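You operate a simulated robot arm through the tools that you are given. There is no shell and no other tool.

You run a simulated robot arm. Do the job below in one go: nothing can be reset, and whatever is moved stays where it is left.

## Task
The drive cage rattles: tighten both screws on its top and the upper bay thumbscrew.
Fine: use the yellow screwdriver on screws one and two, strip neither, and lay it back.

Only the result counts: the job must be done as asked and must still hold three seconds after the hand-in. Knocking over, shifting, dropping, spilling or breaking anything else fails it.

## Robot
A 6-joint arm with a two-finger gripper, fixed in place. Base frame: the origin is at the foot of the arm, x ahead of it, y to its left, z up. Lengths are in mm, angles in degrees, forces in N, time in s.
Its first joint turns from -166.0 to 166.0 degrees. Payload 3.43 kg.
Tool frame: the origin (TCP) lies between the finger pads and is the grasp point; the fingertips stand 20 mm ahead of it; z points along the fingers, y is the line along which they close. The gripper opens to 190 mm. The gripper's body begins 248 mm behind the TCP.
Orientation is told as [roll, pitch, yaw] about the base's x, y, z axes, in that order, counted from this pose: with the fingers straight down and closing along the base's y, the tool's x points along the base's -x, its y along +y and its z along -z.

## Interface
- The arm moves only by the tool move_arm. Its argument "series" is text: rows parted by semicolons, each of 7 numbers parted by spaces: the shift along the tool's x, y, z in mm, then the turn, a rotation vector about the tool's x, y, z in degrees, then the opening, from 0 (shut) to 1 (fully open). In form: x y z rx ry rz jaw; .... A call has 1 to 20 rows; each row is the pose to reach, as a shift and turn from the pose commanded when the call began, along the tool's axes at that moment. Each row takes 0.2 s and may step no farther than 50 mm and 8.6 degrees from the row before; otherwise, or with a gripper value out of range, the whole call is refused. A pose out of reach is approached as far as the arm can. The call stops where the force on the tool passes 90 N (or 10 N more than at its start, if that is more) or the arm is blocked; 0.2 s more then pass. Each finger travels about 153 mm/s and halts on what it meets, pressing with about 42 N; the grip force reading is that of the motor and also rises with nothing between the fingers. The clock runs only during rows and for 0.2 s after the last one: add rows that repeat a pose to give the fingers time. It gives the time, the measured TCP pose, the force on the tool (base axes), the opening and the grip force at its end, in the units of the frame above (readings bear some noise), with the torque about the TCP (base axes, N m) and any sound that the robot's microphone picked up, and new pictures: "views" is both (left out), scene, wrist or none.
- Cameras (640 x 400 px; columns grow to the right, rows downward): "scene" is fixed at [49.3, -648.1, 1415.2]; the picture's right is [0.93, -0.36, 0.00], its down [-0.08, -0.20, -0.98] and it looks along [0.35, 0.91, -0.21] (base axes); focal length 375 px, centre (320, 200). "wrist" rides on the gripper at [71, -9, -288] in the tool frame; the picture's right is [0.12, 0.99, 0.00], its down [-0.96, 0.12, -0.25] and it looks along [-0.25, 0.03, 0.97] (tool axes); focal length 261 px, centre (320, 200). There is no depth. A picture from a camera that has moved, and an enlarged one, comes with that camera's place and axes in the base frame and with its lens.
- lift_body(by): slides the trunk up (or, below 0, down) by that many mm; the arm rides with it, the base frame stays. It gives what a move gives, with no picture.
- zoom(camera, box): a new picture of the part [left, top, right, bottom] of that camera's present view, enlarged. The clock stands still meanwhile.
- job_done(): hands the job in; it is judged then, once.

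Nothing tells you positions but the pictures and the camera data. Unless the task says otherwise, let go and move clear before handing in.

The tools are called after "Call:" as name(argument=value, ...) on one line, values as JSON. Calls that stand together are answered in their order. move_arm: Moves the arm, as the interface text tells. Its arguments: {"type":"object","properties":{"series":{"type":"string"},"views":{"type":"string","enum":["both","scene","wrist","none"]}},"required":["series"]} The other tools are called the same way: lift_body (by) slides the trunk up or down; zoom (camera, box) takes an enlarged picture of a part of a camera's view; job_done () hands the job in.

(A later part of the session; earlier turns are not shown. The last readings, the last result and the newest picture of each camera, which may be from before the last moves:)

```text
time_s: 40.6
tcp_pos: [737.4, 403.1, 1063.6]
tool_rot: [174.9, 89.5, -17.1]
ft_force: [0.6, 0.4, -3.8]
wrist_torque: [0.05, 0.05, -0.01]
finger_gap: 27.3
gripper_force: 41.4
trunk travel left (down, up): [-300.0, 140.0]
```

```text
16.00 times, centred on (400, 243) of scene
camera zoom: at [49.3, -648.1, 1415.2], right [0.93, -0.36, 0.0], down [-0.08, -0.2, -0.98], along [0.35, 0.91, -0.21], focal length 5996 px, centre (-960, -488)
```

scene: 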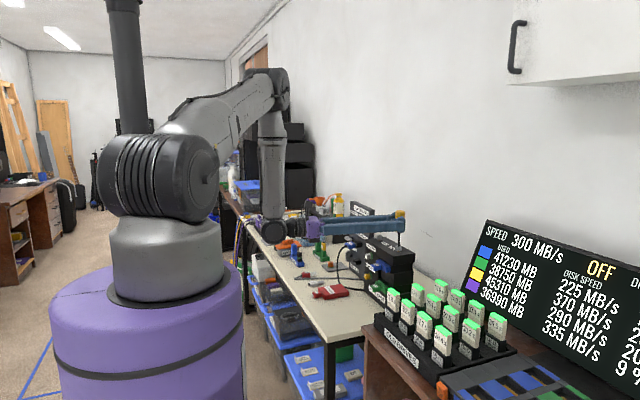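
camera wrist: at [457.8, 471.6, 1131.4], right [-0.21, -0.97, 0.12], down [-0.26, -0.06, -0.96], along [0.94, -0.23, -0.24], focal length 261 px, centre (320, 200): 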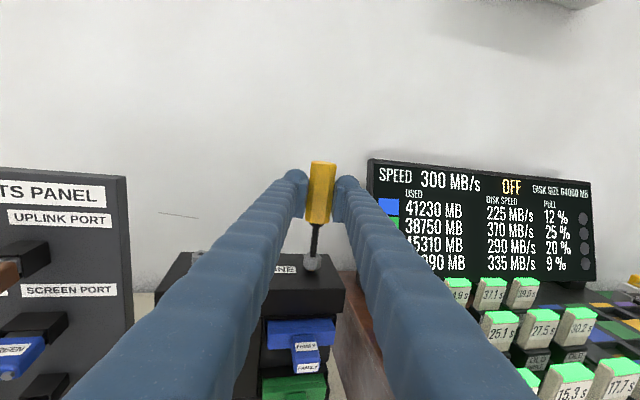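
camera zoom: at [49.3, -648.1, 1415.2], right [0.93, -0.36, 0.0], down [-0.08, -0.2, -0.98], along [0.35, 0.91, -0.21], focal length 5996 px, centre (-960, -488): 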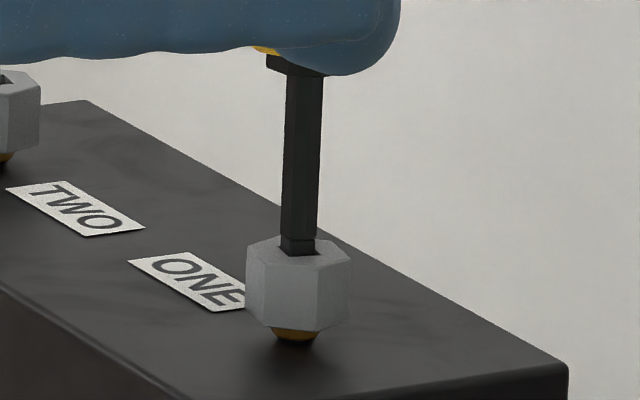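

The bit is centred and about 10 mm engaged. I'll begin tightening by turning clockwise, pivoting about the driver axis in small steps and checking the torque.

Call:
move_arm(series="0 -0.377 0.01 -3 0 -0.026 0.02; 0 -0.753 0.039 -6 0 -0.052 0.02; 0 -1.126 0.089 -9 0 -0.078 0.02; 0 -1.497 0.157 -12 0 -0.104 0.02; 0 -1.863 0.245 -15 0 -0.13 0.02; 0 -2.225 0.352 -18 0 -0.157 0.02", views="wrist")

Call:
zoom(camera="wrist", box=[301, 250, 321, 276])

Call:
zoom(camera="scene", box=[394, 237, 406, 249])

```text
time_s: 42.0
tcp_pos: [739.3, 404.6, 1064.6]
tool_rot: [175.3, 89.5, -34.9]
ft_force: [-0.9, 6.8, -4.2]
wrist_torque: [0.55, 0.08, 0.09]
finger_gap: 27.4
gripper_force: 41.8
trunk travel left (down, up): [-300.0, 140.0]
camera wrist: at [494.1, 556.8, 1132.0], right [-0.5, -0.86, 0.12], down [-0.27, 0.02, -0.96], along [0.83, -0.51, -0.24], focal length 261 px, centre (320, 200)
```

wrist: 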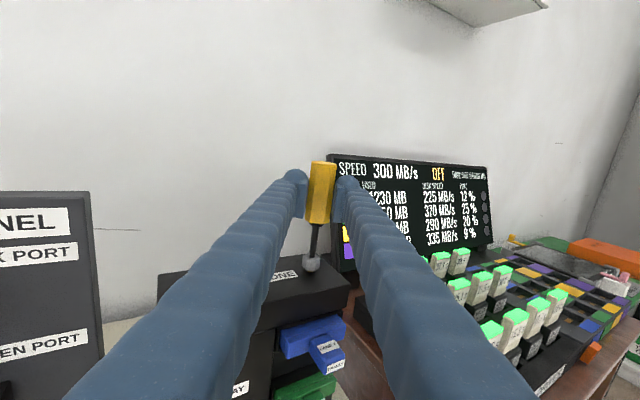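

```text
15.38 times, centred on (311, 263) of wrist
camera zoom: at [494.1, 556.8, 1132.0], right [-0.5, -0.86, 0.12], down [-0.27, 0.02, -0.96], along [0.83, -0.51, -0.24], focal length 4010 px, centre (458, -769)
```

zoom: 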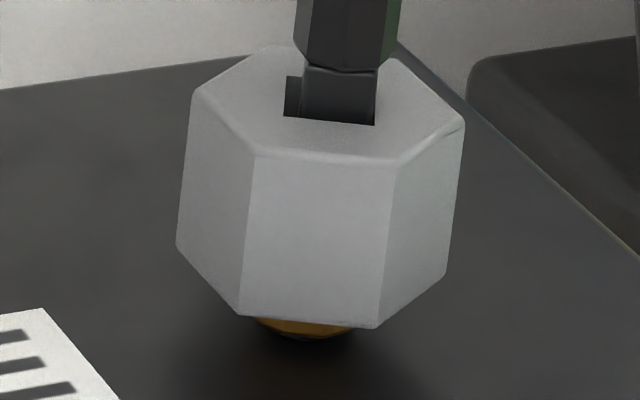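

```text
16.00 times, centred on (400, 243) of scene
camera zoom: at [49.3, -648.1, 1415.2], right [0.93, -0.36, 0.0], down [-0.08, -0.2, -0.98], along [0.35, 0.91, -0.21], focal length 5996 px, centre (-960, -488)
```

zoom: 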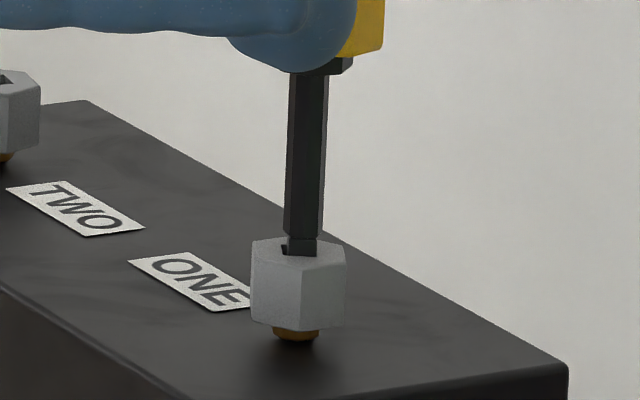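

The screw turns with the driver with no slip, though the bit has drifted to the right wall, so my pivot offset is about 2 mm short. I'll recentre and continue clockwise to about −45° azimuth.

Call:
move_arm(series="0 -0.5 0 0 0 0 0.02; 0 -0.971 0.012 -3 0 -0.026 0.02; 0 -1.441 0.049 -6 0 -0.052 0.02; 0 -1.908 0.111 -9 0 -0.078 0.02; 0 -2.371 0.197 -12 0 -0.104 0.02; 0 -2.829 0.307 -15 0 -0.13 0.02; 0 -2.829 0.307 -15 0 -0.13 0.02", views="both")

Call:
zoom(camera="wrist", box=[301, 250, 321, 276])

Call:
zoom(camera="scene", box=[394, 237, 406, 249])

```text
time_s: 43.6
tcp_pos: [740.8, 406.6, 1063.4]
tool_rot: [177.5, 89.6, -47.5]
ft_force: [3.9, 7.3, -0.5]
wrist_torque: [0.62, -0.3, 0.07]
finger_gap: 27.5
gripper_force: 42.0
trunk travel left (down, up): [-300.0, 140.0]
camera wrist: at [543.0, 617.5, 1131.0], right [-0.7, -0.7, 0.12], down [-0.25, 0.09, -0.96], along [0.67, -0.71, -0.24], focal length 261 px, centre (320, 200)
```

scene: 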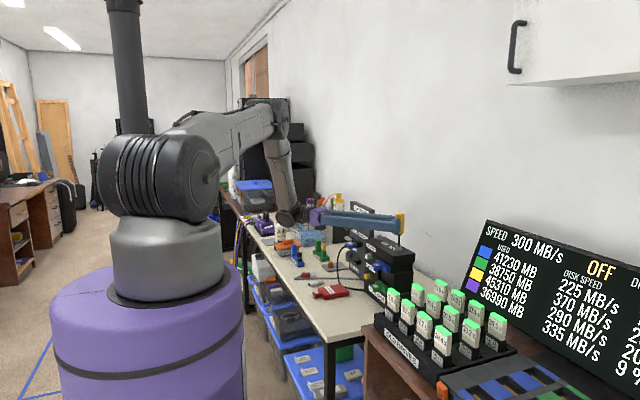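
wrist: 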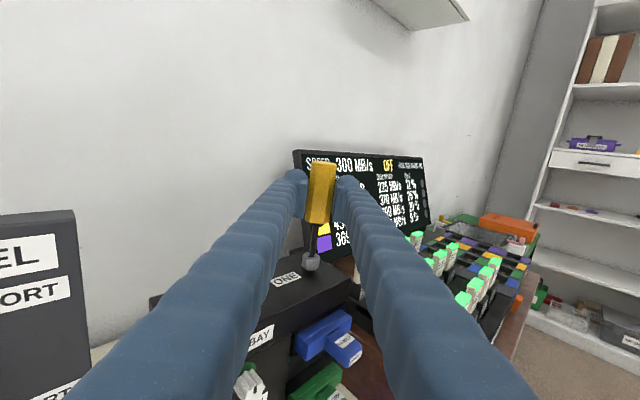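

```text
15.38 times, centred on (311, 263) of wrist
camera zoom: at [543.0, 617.5, 1131.0], right [-0.7, -0.7, 0.12], down [-0.25, 0.09, -0.96], along [0.67, -0.71, -0.24], focal length 4010 px, centre (458, -769)
```

zoom: 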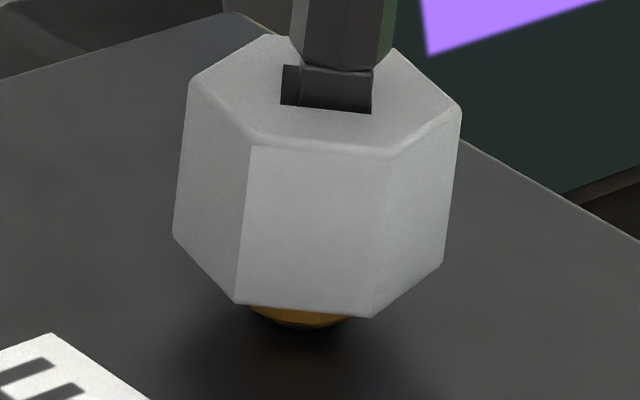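

```text
16.00 times, centred on (400, 243) of scene
camera zoom: at [49.3, -648.1, 1415.2], right [0.93, -0.36, 0.0], down [-0.08, -0.2, -0.98], along [0.35, 0.91, -0.21], focal length 5996 px, centre (-960, -488)
```

zoom: 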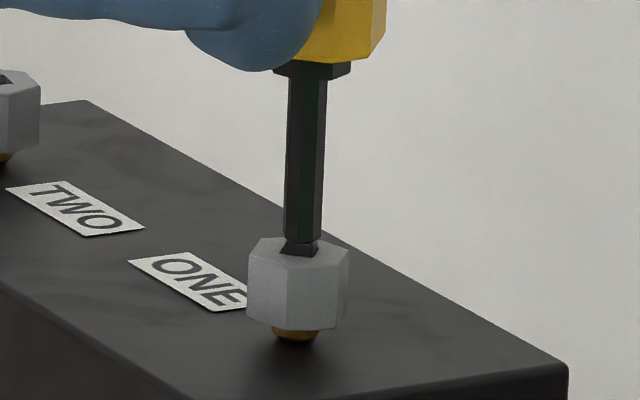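

Screw one has turned about 33° smoothly, with the hand now at −45° azimuth. I'll unload the side force, lift the bit out, swing the hand back +90° about the driver axis, and re-engage from the other side.

Call:
move_arm(series="0 -0.6 0 0 0 0 0.02; 3 -0.6 0 0 0 0 0.02; 8 -0.6 0 0 0 0 0.02; 14 -0.6 0 0 0 0 0.02; 22 -0.6 0 0 0 0 0.02; 30 -0.6 0 0 0 0 0.02; 30 -0.6 0 0 0 0 0.02", views="both")

Call:
zoom(camera="wrist", box=[295, 245, 327, 300])

Call:
zoom(camera="scene", box=[394, 235, 406, 247])

```text
time_s: 45.2
tcp_pos: [739.9, 407.2, 1093.8]
tool_rot: [173.2, 89.5, -51.8]
ft_force: [-0.4, -0.4, -0.8]
wrist_torque: [-0.01, 0.04, 0.03]
finger_gap: 27.3
gripper_force: 42.0
trunk travel left (down, up): [-300.0, 140.0]
camera wrist: at [542.9, 617.8, 1161.3], right [-0.7, -0.7, 0.12], down [-0.25, 0.09, -0.96], along [0.67, -0.71, -0.24], focal length 261 px, centre (320, 200)
```

scene: 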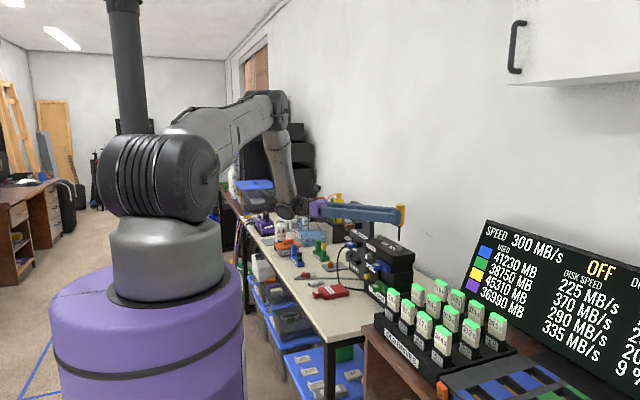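
wrist: 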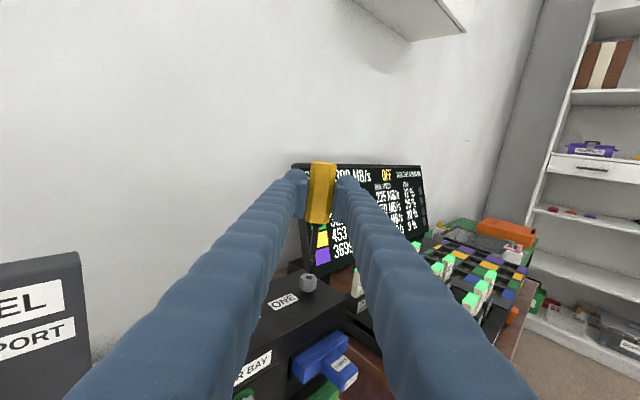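

```text
7.27 times, centred on (311, 272) of wrist
camera zoom: at [542.9, 617.8, 1161.3], right [-0.7, -0.7, 0.12], down [-0.25, 0.09, -0.96], along [0.67, -0.71, -0.24], focal length 1896 px, centre (386, -327)
```

zoom: 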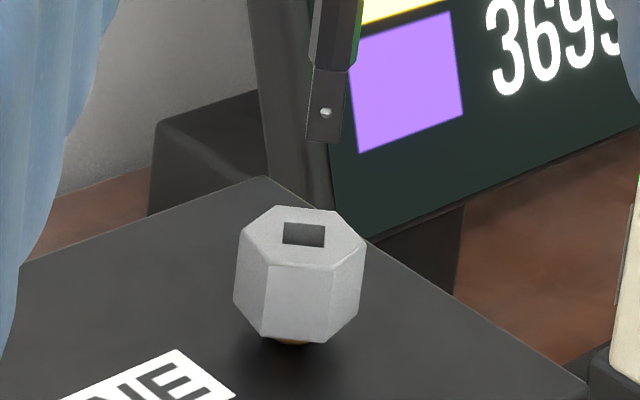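

```text
16.00 times, centred on (400, 241) of scene
camera zoom: at [49.3, -648.1, 1415.2], right [0.93, -0.36, 0.0], down [-0.08, -0.2, -0.98], along [0.35, 0.91, -0.21], focal length 5996 px, centre (-960, -456)
```

zoom: 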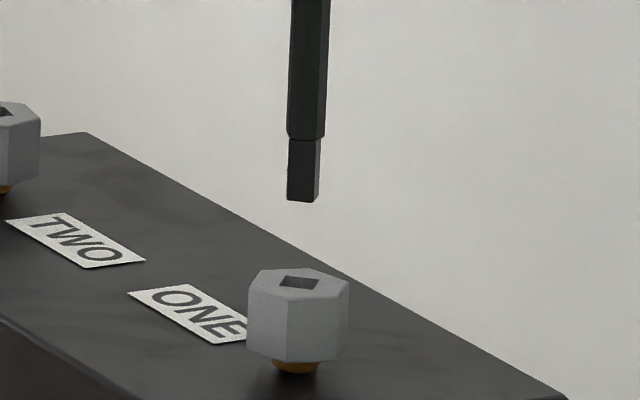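

The socket is still aligned with the tool, and it sits about 0.5 mm back and 1.4 mm left of the bit. With the tip clear above the screw, I'll swing the hand +90° to azimuth +45° about the driver axis, applying that correction.

Call:
move_arm(series="0 1.251 0.05 7.5 0 0.065 0.02; 0 2.478 0.275 15 0 0.13 0.02; 0 3.658 0.674 22.5 0 0.196 0.02; 0 4.77 1.24 30 0 0.261 0.02; 0 5.792 1.962 37.5 0 0.326 0.02; 0 6.705 2.825 45 0 0.392 0.02; 0 7.49 3.816 52.5 0 0.457 0.02; 0 8.133 4.917 60 0 0.522 0.02; 0 8.621 6.107 67.5 0 0.587 0.02; 0 8.942 7.365 75 0 0.653 0.02; 0 9.09 8.671 82.5 0 0.718 0.02; 0 9.06 10 90 0 0.783 0.02; 0 9.06 10 90 0 0.783 0.02; 0 9.06 10 90 0 0.783 0.02", views="both")

Call:
zoom(camera="wrist", box=[295, 245, 327, 300])

Call:
zoom(camera="scene", box=[394, 235, 406, 247])

```text
time_s: 48.2
tcp_pos: [738.3, 398.0, 1094.5]
tool_rot: [178.9, 89.5, 21.0]
ft_force: [0.1, 0.0, -1.6]
wrist_torque: [0.01, 0.01, -0.02]
finger_gap: 27.4
gripper_force: 42.4
out of reach, approached as far as the arm can: row 10, 11, 12, 13, 14
trunk travel left (down, up): [-300.0, 140.0]
camera wrist: at [468.3, 297.3, 1162.0], right [0.37, -0.92, 0.12], down [-0.18, -0.2, -0.96], along [0.91, 0.34, -0.24], focal length 261 px, centre (320, 200)
```

scene: 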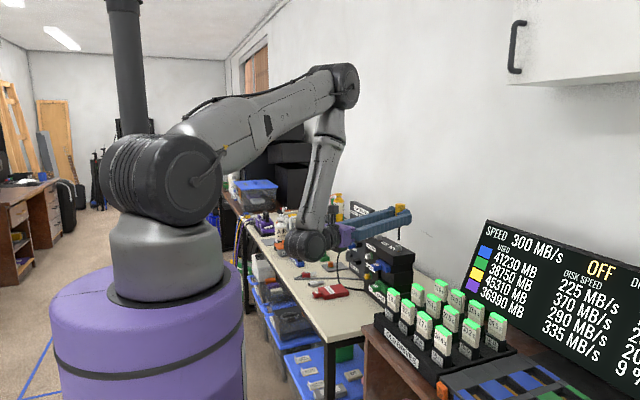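
wrist: 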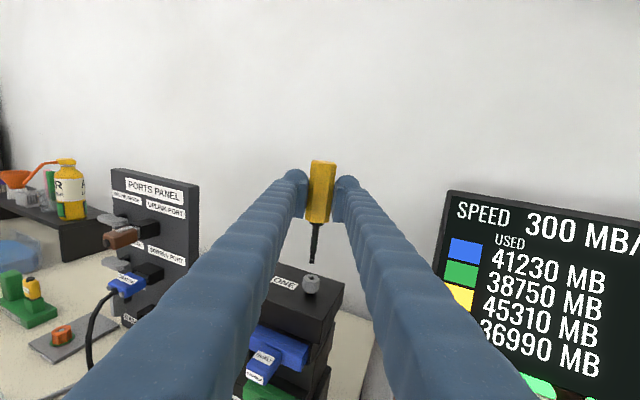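

```text
7.27 times, centred on (311, 272) of wrist
camera zoom: at [468.3, 297.3, 1162.0], right [0.37, -0.92, 0.12], down [-0.18, -0.2, -0.96], along [0.91, 0.34, -0.24], focal length 1896 px, centre (386, -327)
```

zoom: 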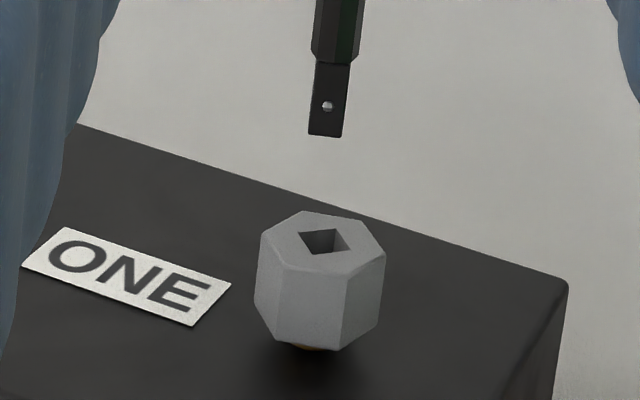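

```text
16.00 times, centred on (400, 241) of scene
camera zoom: at [49.3, -648.1, 1415.2], right [0.93, -0.36, 0.0], down [-0.08, -0.2, -0.98], along [0.35, 0.91, -0.21], focal length 5996 px, centre (-960, -456)
```

zoom: 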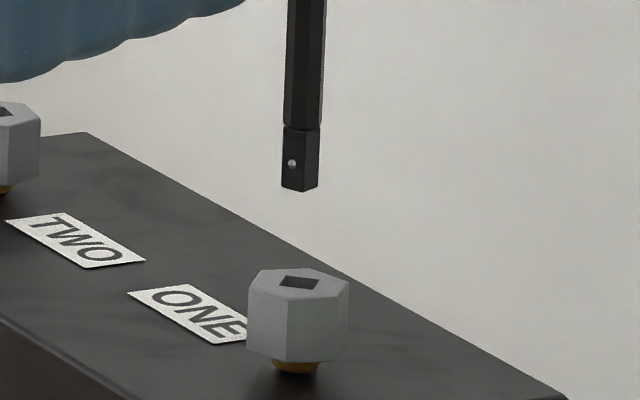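

The arm stopped at azimuth about +22°, short of +45°. Raising the trunk should unfold the elbow and may extend the swing, so I'll raise it 140 mm and bring the tool back down to the same height.

Call:
lift_body(by=140)

```text
time_s: 49.9
tcp_pos: [738.4, 397.4, 1233.6]
tool_rot: [178.8, 89.6, 20.9]
ft_force: [-0.2, 0.4, -0.9]
wrist_torque: [-0.02, -0.01, 0.02]
finger_gap: 27.4
gripper_force: 42.0
trunk travel left (down, up): [-440.0, 0.0]
```

The trunk is up 140 mm. I'll send a hold row to see which pose counts as the commanded start.

Call:
move_arm(series="0 0 0 0 0 0 0.02", views="none")

```text
time_s: 50.3
tcp_pos: [738.4, 397.2, 1234.0]
tool_rot: [179.3, 89.4, 21.5]
ft_force: [-0.1, -0.2, -0.6]
wrist_torque: [-0.03, 0.02, 0.0]
finger_gap: 27.5
gripper_force: 42.4
trunk travel left (down, up): [-440.0, 0.0]
```

The commanded pose matches the actual one. I'll lower 110 mm, then try turning toward azimuth +45°.

Call:
move_arm(series="-40 0 0 0 0 0 0.02; -80 0 0 0 0 0 0.02; -110 0 0 0 0 0 0.02; -110 0.73 0.025 4 0 0.035 0.02; -110 1.46 0.1 8 0 0.07 0.02; -110 2.18 0.23 12 0 0.104 0.02; -110 2.89 0.41 16 0 0.14 0.02; -110 3.59 0.63 20 0 0.174 0.02; -110 4.1 0.835 23 0 0.2 0.02; -110 4.1 0.835 23 0 0.2 0.02", views="both")

```text
time_s: 52.5
tcp_pos: [746.8, 419.2, 1128.5]
tool_rot: [-178.6, 89.8, 24.5]
ft_force: [0.3, 0.4, -1.4]
wrist_torque: [0.0, 0.01, -0.03]
finger_gap: 27.4
gripper_force: 41.8
out of reach, approached as far as the arm can: row 1, 2, 3, 4, 5, 6, 7, 8, 9, 10
trunk travel left (down, up): [-440.0, 0.0]
camera wrist: at [478.0, 314.4, 1197.3], right [0.39, -0.91, 0.12], down [-0.18, -0.2, -0.96], along [0.9, 0.35, -0.24], focal length 261 px, centre (320, 200)
```

scene: 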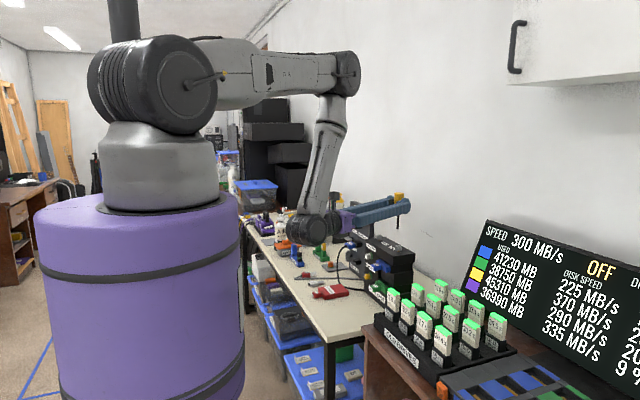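
wrist: 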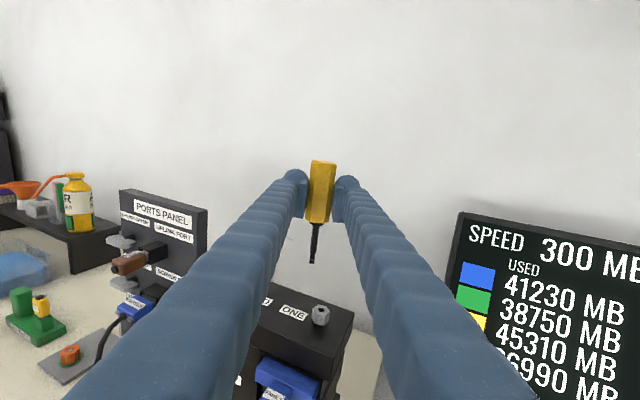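

The limit appears where the tool lines up with the arm plane, around azimuth +25°, and the trunk height doesn't help. I can still work within about −65° to +24°. I'll back away from the limit, raise the tool, and put the trunk back.

Call:
move_arm(series="40 3 -4 -6 0 -0.05 0.02; 80 7 -8 -12 0 -0.1 0.02; 120 10 -12 -18 0 -0.16 0.02; 150 13 -15.3 -23 0 -0.2 0.02; 150 13 -15.3 -23 0 -0.2 0.02; 150 13 -15.3 -23 0 -0.2 0.02", views="none")

Call:
lift_body(by=-140)

```text
time_s: 53.9
tcp_pos: [735.5, 403.6, 1277.3]
tool_rot: [150.0, 89.7, -30.0]
ft_force: [-0.5, -0.5, 0.5]
wrist_torque: [-0.02, 0.03, -0.01]
finger_gap: 27.6
gripper_force: 42.3
trunk travel left (down, up): [-440.0, 0.0]
```

```text
time_s: 55.5
tcp_pos: [736.5, 403.6, 1138.0]
tool_rot: [154.3, 89.8, -25.6]
ft_force: [0.3, 0.1, -0.6]
wrist_torque: [0.01, 0.0, -0.01]
finger_gap: 27.5
gripper_force: 42.2
trunk travel left (down, up): [-300.0, 140.0]
```

The trunk is back and the tool is at azimuth 0°, high above the screw. I'll swing to azimuth −45° over screw one and check the alignment again.

Call:
move_arm(series="-5 -0.5 0.5 -7.5 0 -0.03 0.02; -10 -1 1.2 -15 0 -0.05 0.02; -18 -1.8 2 -22.5 0 -0.08 0.02; -25 -2.5 3 -30 0 -0.1 0.02; -32 -3.2 3.8 -37.5 0 -0.13 0.02; -40 -4 4.5 -45 0 -0.16 0.02; -40 -4 4.5 -45 0 -0.16 0.02; -40 -4 4.5 -45 0 -0.16 0.02", views="wrist")

Call:
zoom(camera="wrist", box=[295, 245, 327, 300])

Call:
zoom(camera="scene", box=[394, 235, 406, 247])

```text
time_s: 57.3
tcp_pos: [740.3, 405.3, 1098.6]
tool_rot: [164.8, 89.7, -60.1]
ft_force: [0.0, 0.2, 0.5]
wrist_torque: [0.02, 0.02, 0.08]
finger_gap: 27.6
gripper_force: 41.8
trunk travel left (down, up): [-300.0, 140.0]
camera wrist: at [542.8, 616.8, 1167.9], right [-0.7, -0.7, 0.12], down [-0.25, 0.09, -0.96], along [0.66, -0.71, -0.24], focal length 261 px, centre (320, 200)
```

wrist: 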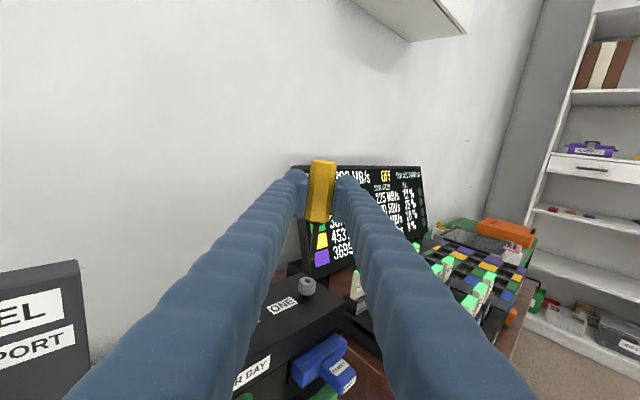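

```text
7.27 times, centred on (311, 272) of wrist
camera zoom: at [542.8, 616.8, 1167.9], right [-0.7, -0.7, 0.12], down [-0.25, 0.09, -0.96], along [0.66, -0.71, -0.24], focal length 1896 px, centre (386, -327)
```

zoom: 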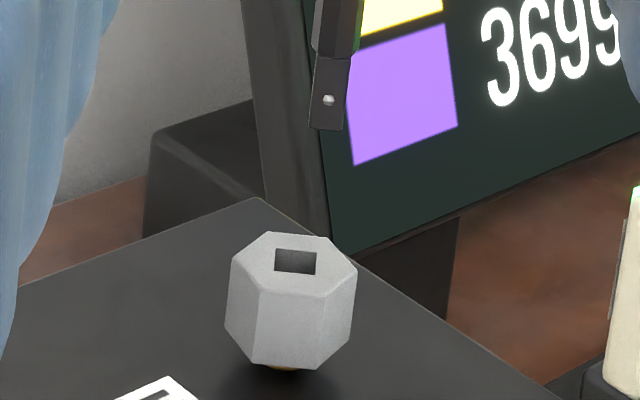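

```text
16.00 times, centred on (400, 241) of scene
camera zoom: at [49.3, -648.1, 1415.2], right [0.93, -0.36, 0.0], down [-0.08, -0.2, -0.98], along [0.35, 0.91, -0.21], focal length 5996 px, centre (-960, -456)
```

zoom: 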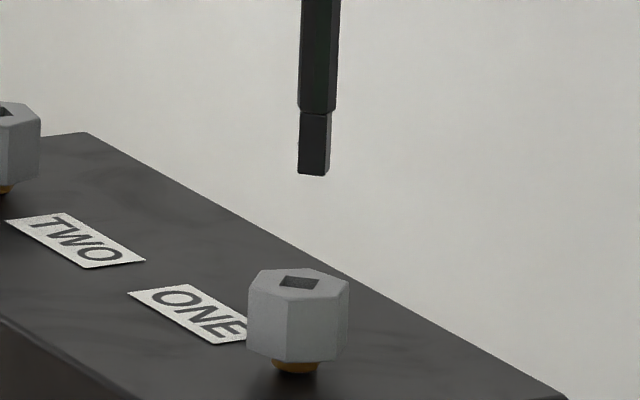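

The bit's position in the wrist view has shifted slightly from before, so I'll check whether the driver has slipped or tilted in the grip.

Call:
zoom(camera="wrist", box=[280, 150, 360, 280])

Call:
zoom(camera="scene", box=[385, 200, 415, 250])

```text
3.08 times, centred on (320, 215) of wrist
camera zoom: at [542.8, 616.8, 1167.9], right [-0.7, -0.7, 0.12], down [-0.25, 0.09, -0.96], along [0.66, -0.71, -0.24], focal length 802 px, centre (320, 154)
```

zoom: 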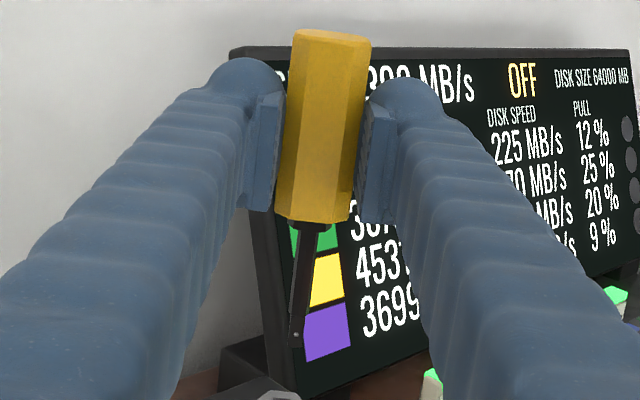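

```text
8.00 times, centred on (400, 225) of scene
camera zoom: at [49.3, -648.1, 1415.2], right [0.93, -0.36, 0.0], down [-0.08, -0.2, -0.98], along [0.35, 0.91, -0.21], focal length 2998 px, centre (-320, 0)
```

zoom: 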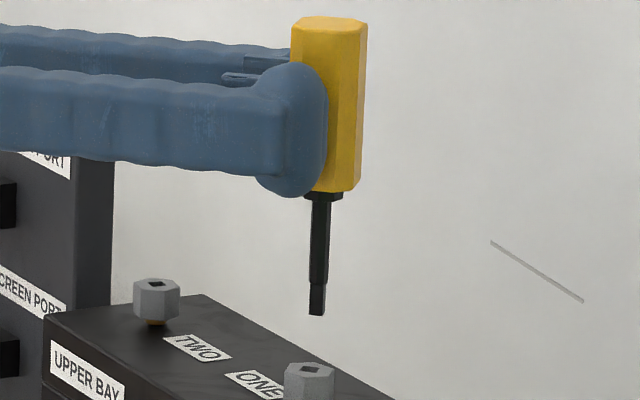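

The driver seems to have crept forward in the grip by a few millimetres. I'll hold still for a second and compare, to see whether it is creeping or only slipped during the jerky out-of-reach moves.

Call:
move_arm(series="0 0 0 0 0 0 0.0; 0 0 0 0 0 0 0.0; 0 0 0 0 0 0 0.0; 0 0 0 0 0 0 0.0; 0 0 0 0 0 0 0.0; 0 0 0 0 0 0 0.0; 0 0 0 0 0 0 0.0; 0 0 0 0 0 0 0.0; 0 0 0 0 0 0 0.0; 0 0 0 0 0 0 0.0", views="none")

Call:
zoom(camera="wrist", box=[295, 245, 327, 300])

Call:
zoom(camera="scene", box=[390, 200, 410, 220])

Call:
zoom(camera="wrist", box=[295, 150, 345, 220])

```text
time_s: 59.5
tcp_pos: [739.6, 406.8, 1098.2]
tool_rot: [165.0, 89.7, -60.0]
ft_force: [0.2, 0.9, -0.7]
wrist_torque: [0.0, 0.02, -0.03]
finger_gap: 27.5
gripper_force: 42.0
trunk travel left (down, up): [-300.0, 140.0]
```

```text
7.27 times, centred on (311, 272) of wrist
camera zoom: at [542.7, 617.2, 1167.6], right [-0.7, -0.7, 0.12], down [-0.25, 0.09, -0.96], along [0.67, -0.71, -0.24], focal length 1896 px, centre (386, -327)
```

zoom: 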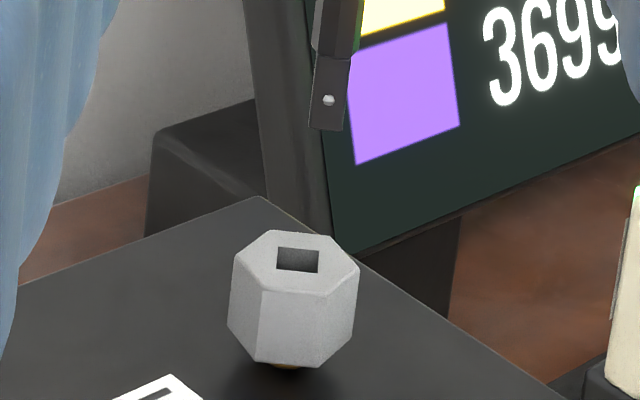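

```text
16.00 times, centred on (400, 210) of scene
camera zoom: at [49.3, -648.1, 1415.2], right [0.93, -0.36, 0.0], down [-0.08, -0.2, -0.98], along [0.35, 0.91, -0.21], focal length 5996 px, centre (-960, 40)
```

zoom: 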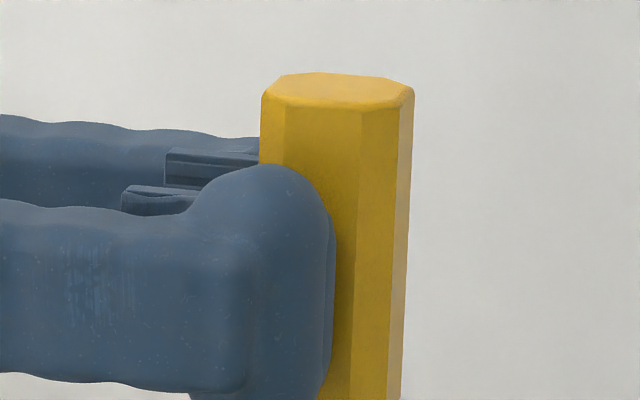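

```text
5.71 times, centred on (320, 185) of wrist
camera zoom: at [542.7, 617.2, 1167.6], right [-0.7, -0.7, 0.12], down [-0.25, 0.09, -0.96], along [0.67, -0.71, -0.24], focal length 1489 px, centre (320, 286)
```

zoom: 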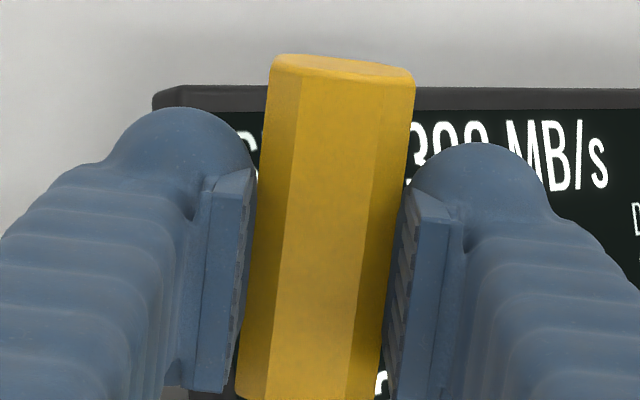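

Holding still there's no creep, so it slipped only during the jerky moves; the handle still has good pad overlap. The socket is now 3.0 mm back and 2.2 mm left of the bit. I'll correct that and lower to just above the socket.

Call:
move_arm(series="0 -1.1 -1.5 0 0 0 0; 0 -2.2 -3 0 0 0 0; -7 -2.2 -3 0 0 0 0; -14 -2.2 -3 0 0 0 0; -20 -2.2 -3 0 0 0 0; -20 -2.2 -3 0 0 0 0; -20 -2.2 -3 0 0 0 0", views="none")

Call:
zoom(camera="wrist", box=[301, 250, 321, 276])

Call:
zoom(camera="scene", box=[394, 237, 406, 249])

```text
time_s: 61.1
tcp_pos: [739.6, 411.1, 1078.5]
tool_rot: [165.3, 89.6, -59.7]
ft_force: [0.4, -0.9, 0.6]
wrist_torque: [0.02, 0.03, -0.03]
finger_gap: 27.8
gripper_force: 42.4
trunk travel left (down, up): [-300.0, 140.0]
```

```text
15.38 times, centred on (311, 263) of wrist
camera zoom: at [542.5, 621.6, 1147.2], right [-0.7, -0.7, 0.12], down [-0.25, 0.09, -0.96], along [0.67, -0.71, -0.24], focal length 4010 px, centre (458, -769)
```

zoom: 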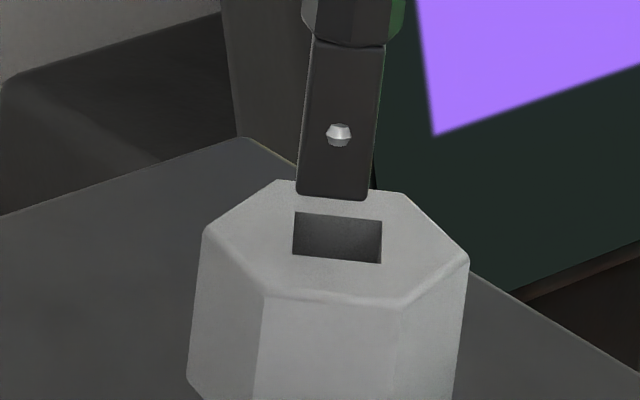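

```text
16.00 times, centred on (400, 243) of scene
camera zoom: at [49.3, -648.1, 1415.2], right [0.93, -0.36, 0.0], down [-0.08, -0.2, -0.98], along [0.35, 0.91, -0.21], focal length 5996 px, centre (-960, -488)
```

zoom: 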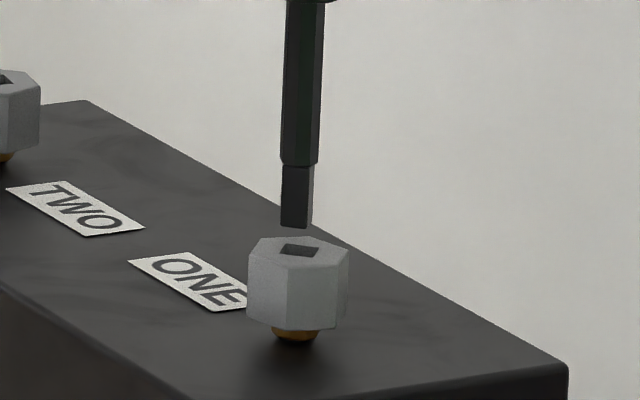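

The bit is 5 mm above the socket and now about 0.9 mm short in both directions. I'll apply a fine correction and check again before inserting.

Call:
move_arm(series="0 0.8 0.8 0 0 0 0; 0 0.8 0.8 0 0 0 0; 0 0.8 0.8 0 0 0 0", views="none")

Call:
zoom(camera="wrist", box=[301, 250, 321, 276])

Call:
zoom(camera="scene", box=[394, 237, 406, 249])

```text
time_s: 61.9
tcp_pos: [739.1, 410.1, 1077.8]
tool_rot: [164.7, 89.7, -60.3]
ft_force: [0.3, -0.1, -0.7]
wrist_torque: [0.0, 0.03, -0.01]
finger_gap: 27.4
gripper_force: 42.7
trunk travel left (down, up): [-300.0, 140.0]
```

```text
15.38 times, centred on (311, 263) of wrist
camera zoom: at [542.4, 620.2, 1147.1], right [-0.7, -0.7, 0.12], down [-0.25, 0.09, -0.96], along [0.67, -0.71, -0.24], focal length 4010 px, centre (458, -769)
```

zoom: 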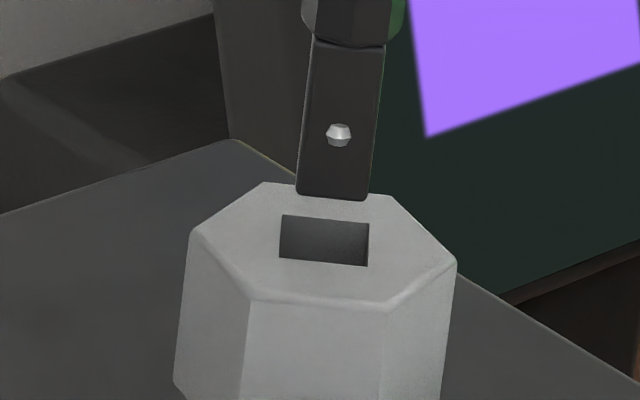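

```text
16.00 times, centred on (400, 243) of scene
camera zoom: at [49.3, -648.1, 1415.2], right [0.93, -0.36, 0.0], down [-0.08, -0.2, -0.98], along [0.35, 0.91, -0.21], focal length 5996 px, centre (-960, -488)
```

zoom: 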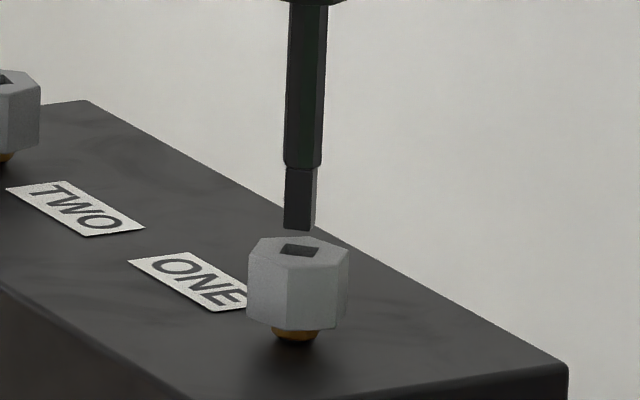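

Both views now show the bit centred over the socket to within about 0.2 mm. I'll insert about 15 mm downward in small steps, which puts the bit about 10 mm into the socket.

Call:
move_arm(series="-3 0 -0.1 0 0 0 0; -5 0 -0.1 0 0 0 0; -7 0 -0.1 0 0 0 0; -9 0 -0.1 0 0 0 0; -11 0 -0.1 0 0 0 0; -13 0 -0.1 0 0 0 0; -14.5 0 -0.1 0 0 0 0; -14.5 0 -0.1 0 0 0 0", views="none")

Call:
zoom(camera="wrist", box=[301, 250, 321, 276])

Call:
zoom(camera="scene", box=[394, 237, 406, 249])

```text
time_s: 63.7
tcp_pos: [739.6, 408.6, 1064.1]
tool_rot: [158.6, 89.6, -66.4]
ft_force: [0.2, 0.3, -4.7]
wrist_torque: [0.01, 0.06, 0.03]
finger_gap: 27.1
gripper_force: 41.4
trunk travel left (down, up): [-300.0, 140.0]
```

```text
15.38 times, centred on (311, 263) of wrist
camera zoom: at [542.6, 619.3, 1131.9], right [-0.7, -0.7, 0.12], down [-0.25, 0.09, -0.96], along [0.66, -0.71, -0.24], focal length 4010 px, centre (458, -769)
```

zoom: 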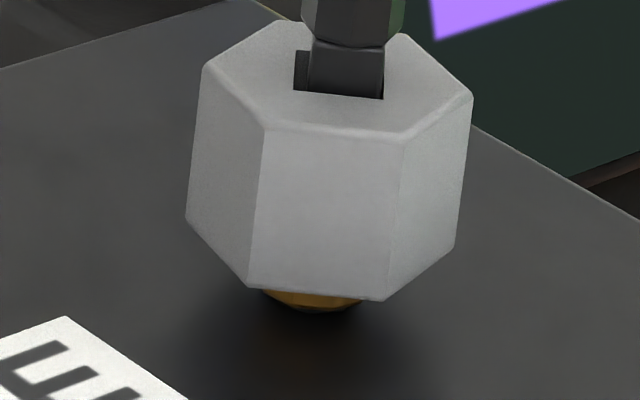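

```text
16.00 times, centred on (400, 243) of scene
camera zoom: at [49.3, -648.1, 1415.2], right [0.93, -0.36, 0.0], down [-0.08, -0.2, -0.98], along [0.35, 0.91, -0.21], focal length 5996 px, centre (-960, -488)
```

zoom: 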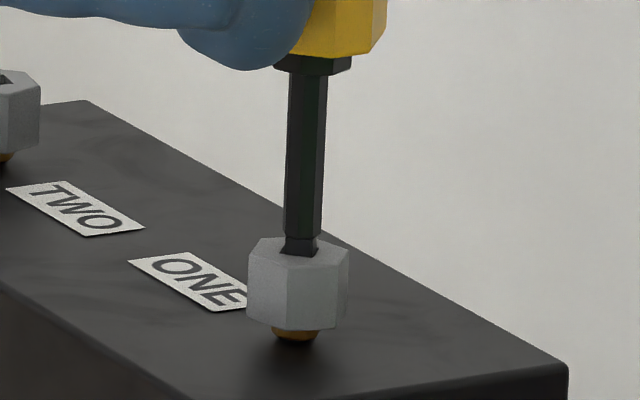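

The bit is engaged about 10 mm. I'll recentre 0.4 mm left and keep turning clockwise toward about −62° azimuth in small steps, watching the forces and the clearance to the ports panel.

Call:
move_arm(series="0 -0.4 0 0 0 0 0; 0 -0.945 0.012 -2.5 0 -0.012 0; 0 -1.489 0.048 -5 0 -0.025 0; 0 -2.032 0.107 -7.5 0 -0.037 0; 0 -2.571 0.19 -10 0 -0.05 0; 0 -3.105 0.296 -12.5 0 -0.062 0; 0 -3.635 0.426 -15 0 -0.075 0; 0 -4.073 0.555 -17 0 -0.085 0; 0 -4.073 0.555 -17 0 -0.085 0", views="both")

Call:
zoom(camera="wrist", box=[301, 250, 321, 276])

Call:
zoom(camera="scene", box=[330, 190, 420, 260])

```text
time_s: 65.7
tcp_pos: [743.4, 410.8, 1062.6]
tool_rot: [156.2, 89.7, -85.8]
ft_force: [2.0, 1.4, -5.0]
wrist_torque: [0.14, -0.11, 0.01]
finger_gap: 27.5
gripper_force: 41.7
trunk travel left (down, up): [-300.0, 140.0]
camera wrist: at [615.5, 671.3, 1131.3], right [-0.88, -0.47, 0.12], down [-0.22, 0.16, -0.96], along [0.43, -0.87, -0.24], focal length 261 px, centre (320, 200)
```

scene: 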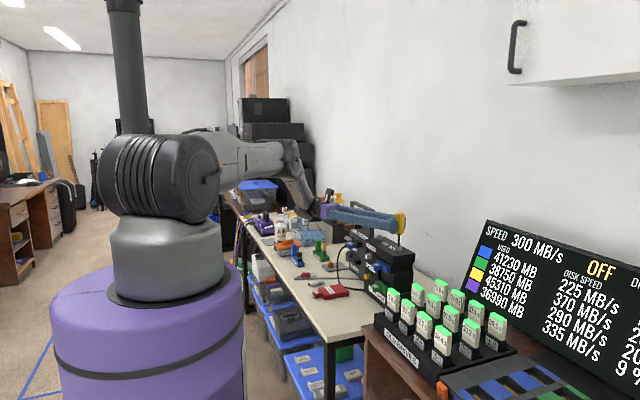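
wrist: 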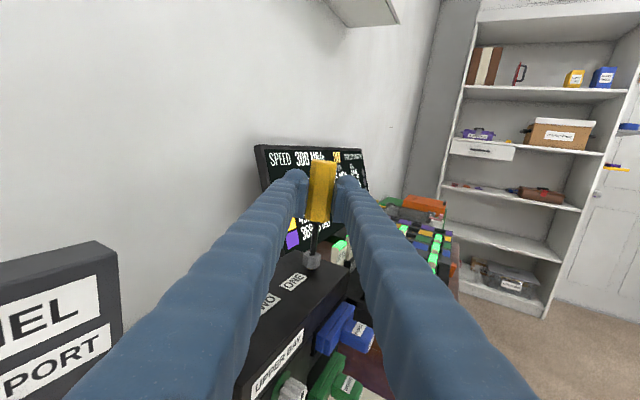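

```text
15.38 times, centred on (311, 263) of wrist
camera zoom: at [615.5, 671.3, 1131.3], right [-0.88, -0.47, 0.12], down [-0.22, 0.16, -0.96], along [0.43, -0.87, -0.24], focal length 4010 px, centre (458, -769)
```

zoom: 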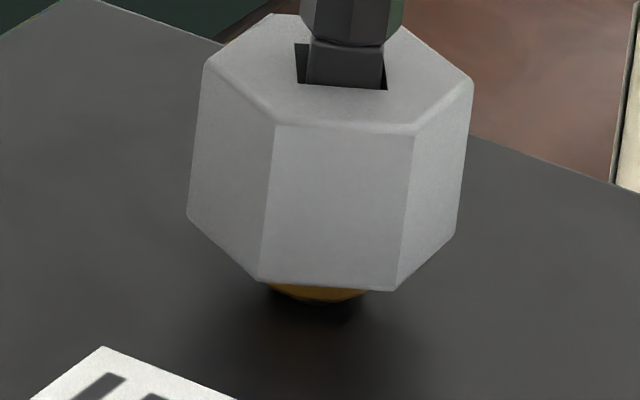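

```text
5.71 times, centred on (375, 225) of scene
camera zoom: at [49.3, -648.1, 1415.2], right [0.93, -0.36, 0.0], down [-0.08, -0.2, -0.98], along [0.35, 0.91, -0.21], focal length 2141 px, centre (6, 57)
```

zoom: 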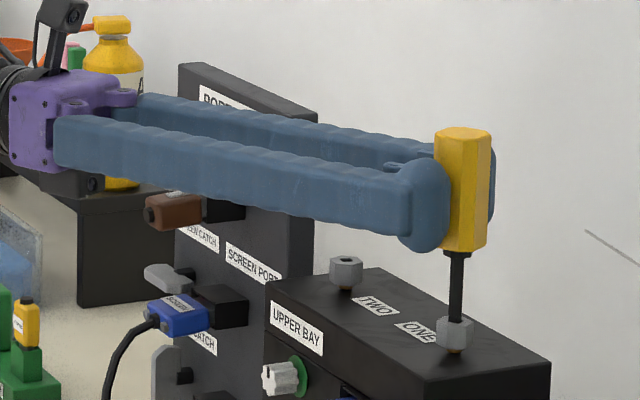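

The screw is following with almost no torque, and the hand clears the panel. I'll turn 4° more to −66°, then unload and lift out for the return stroke.

Call:
move_arm(series="0 -0.5 0 -1 0 0 0; 0 -0.75 0.01 -2 0 -0.01 0; 0 -1 0.02 -3 0 -0.015 0; 0 -1.2 0.03 -4 0 -0.02 0; 0 -1.2 0.03 -4 0 -0.02 0", views="none")

Call:
zoom(camera="wrist", box=[301, 250, 321, 276])

Call:
zoom(camera="scene", box=[394, 237, 406, 249])

```text
time_s: 66.9
tcp_pos: [745.7, 412.8, 1063.8]
tool_rot: [148.4, 89.7, -96.4]
ft_force: [0.4, 0.4, -5.2]
wrist_torque: [0.17, -0.03, 0.02]
finger_gap: 27.5
gripper_force: 41.9
trunk travel left (down, up): [-300.0, 140.0]
```

```text
15.38 times, centred on (311, 263) of wrist
camera zoom: at [629.0, 676.6, 1132.8], right [-0.9, -0.42, 0.12], down [-0.21, 0.17, -0.96], along [0.39, -0.89, -0.24], focal length 4010 px, centre (458, -769)
```

zoom: 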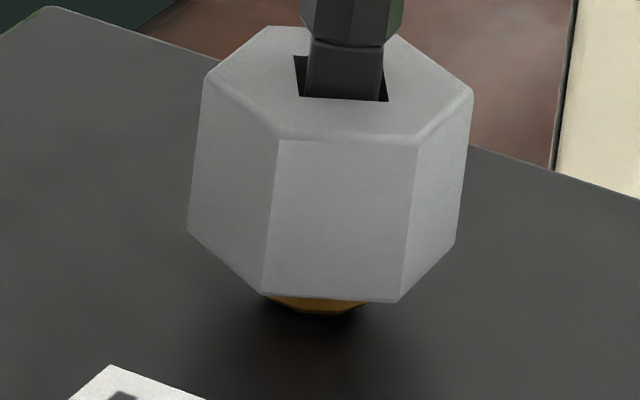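

```text
16.00 times, centred on (400, 243) of scene
camera zoom: at [49.3, -648.1, 1415.2], right [0.93, -0.36, 0.0], down [-0.08, -0.2, -0.98], along [0.35, 0.91, -0.21], focal length 5996 px, centre (-960, -488)
```

zoom: 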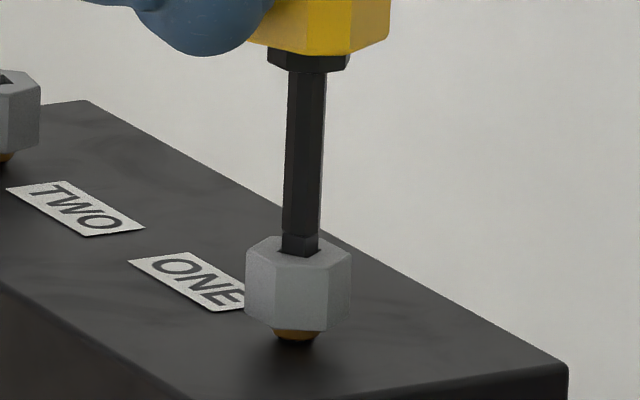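

Screw one has turned about 50° in total. Now I'll lift the bit straight out by 30 mm.

Call:
move_arm(series="3 0 0 0 0 0 0; 7 0 0 0 0 0 0; 12 0 0 0 0 0 0; 18 0 0 0 0 0 0; 24 0 0 0 0 0 0; 30 0 0 0 0 0 0; 30 0 0 0 0 0 0", views="none")

Call:
zoom(camera="wrist", box=[295, 245, 327, 300])

```text
time_s: 68.5
tcp_pos: [743.3, 408.3, 1092.4]
tool_rot: [101.4, 89.7, -144.1]
ft_force: [0.0, 0.2, -0.9]
wrist_torque: [0.02, 0.04, -0.01]
finger_gap: 27.7
gripper_force: 42.4
out of reach, approached as far as the arm can: row 1, 2, 3, 4, 5, 6, 7
trunk travel left (down, up): [-300.0, 140.0]
```

```text
7.27 times, centred on (311, 272) of wrist
camera zoom: at [631.2, 672.7, 1163.0], right [-0.9, -0.41, 0.12], down [-0.21, 0.18, -0.96], along [0.38, -0.89, -0.25], focal length 1896 px, centre (386, -327)
```

zoom: 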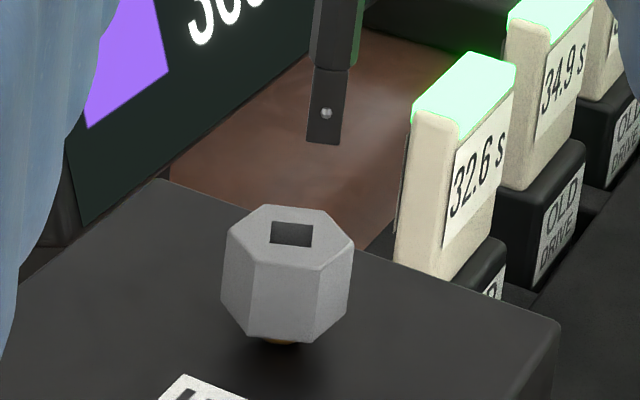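

The bit is out. I'll check how the driver sits in the grip now.

Call:
zoom(camera="wrist", box=[280, 150, 360, 280])

Call:
zoom(camera="scene", box=[375, 200, 425, 250])

```text
3.08 times, centred on (320, 215) of wrist
camera zoom: at [631.2, 672.7, 1163.0], right [-0.9, -0.41, 0.12], down [-0.21, 0.18, -0.96], along [0.38, -0.89, -0.25], focal length 802 px, centre (320, 154)
```

zoom: 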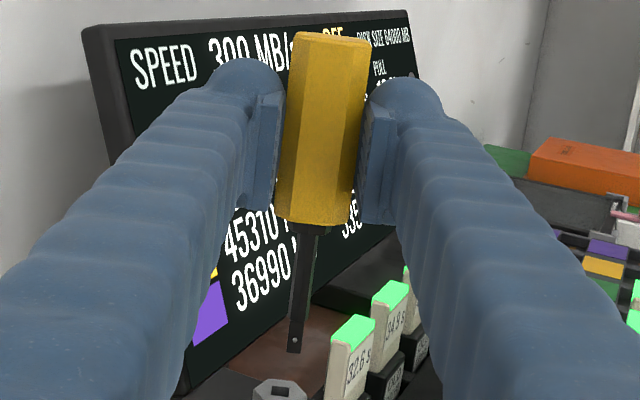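

```text
8.00 times, centred on (400, 225) of scene
camera zoom: at [49.3, -648.1, 1415.2], right [0.93, -0.36, 0.0], down [-0.08, -0.2, -0.98], along [0.35, 0.91, -0.21], focal length 2998 px, centre (-320, 0)
```

zoom: 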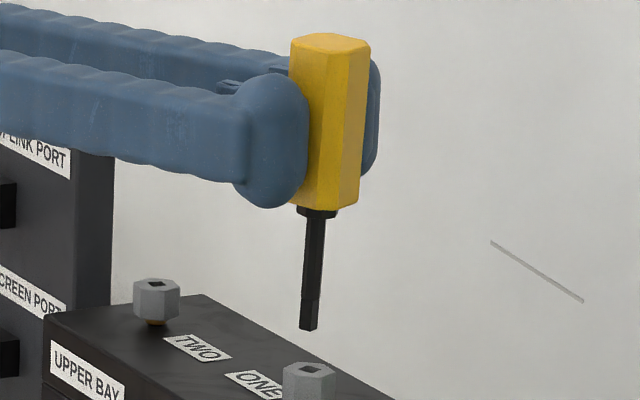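

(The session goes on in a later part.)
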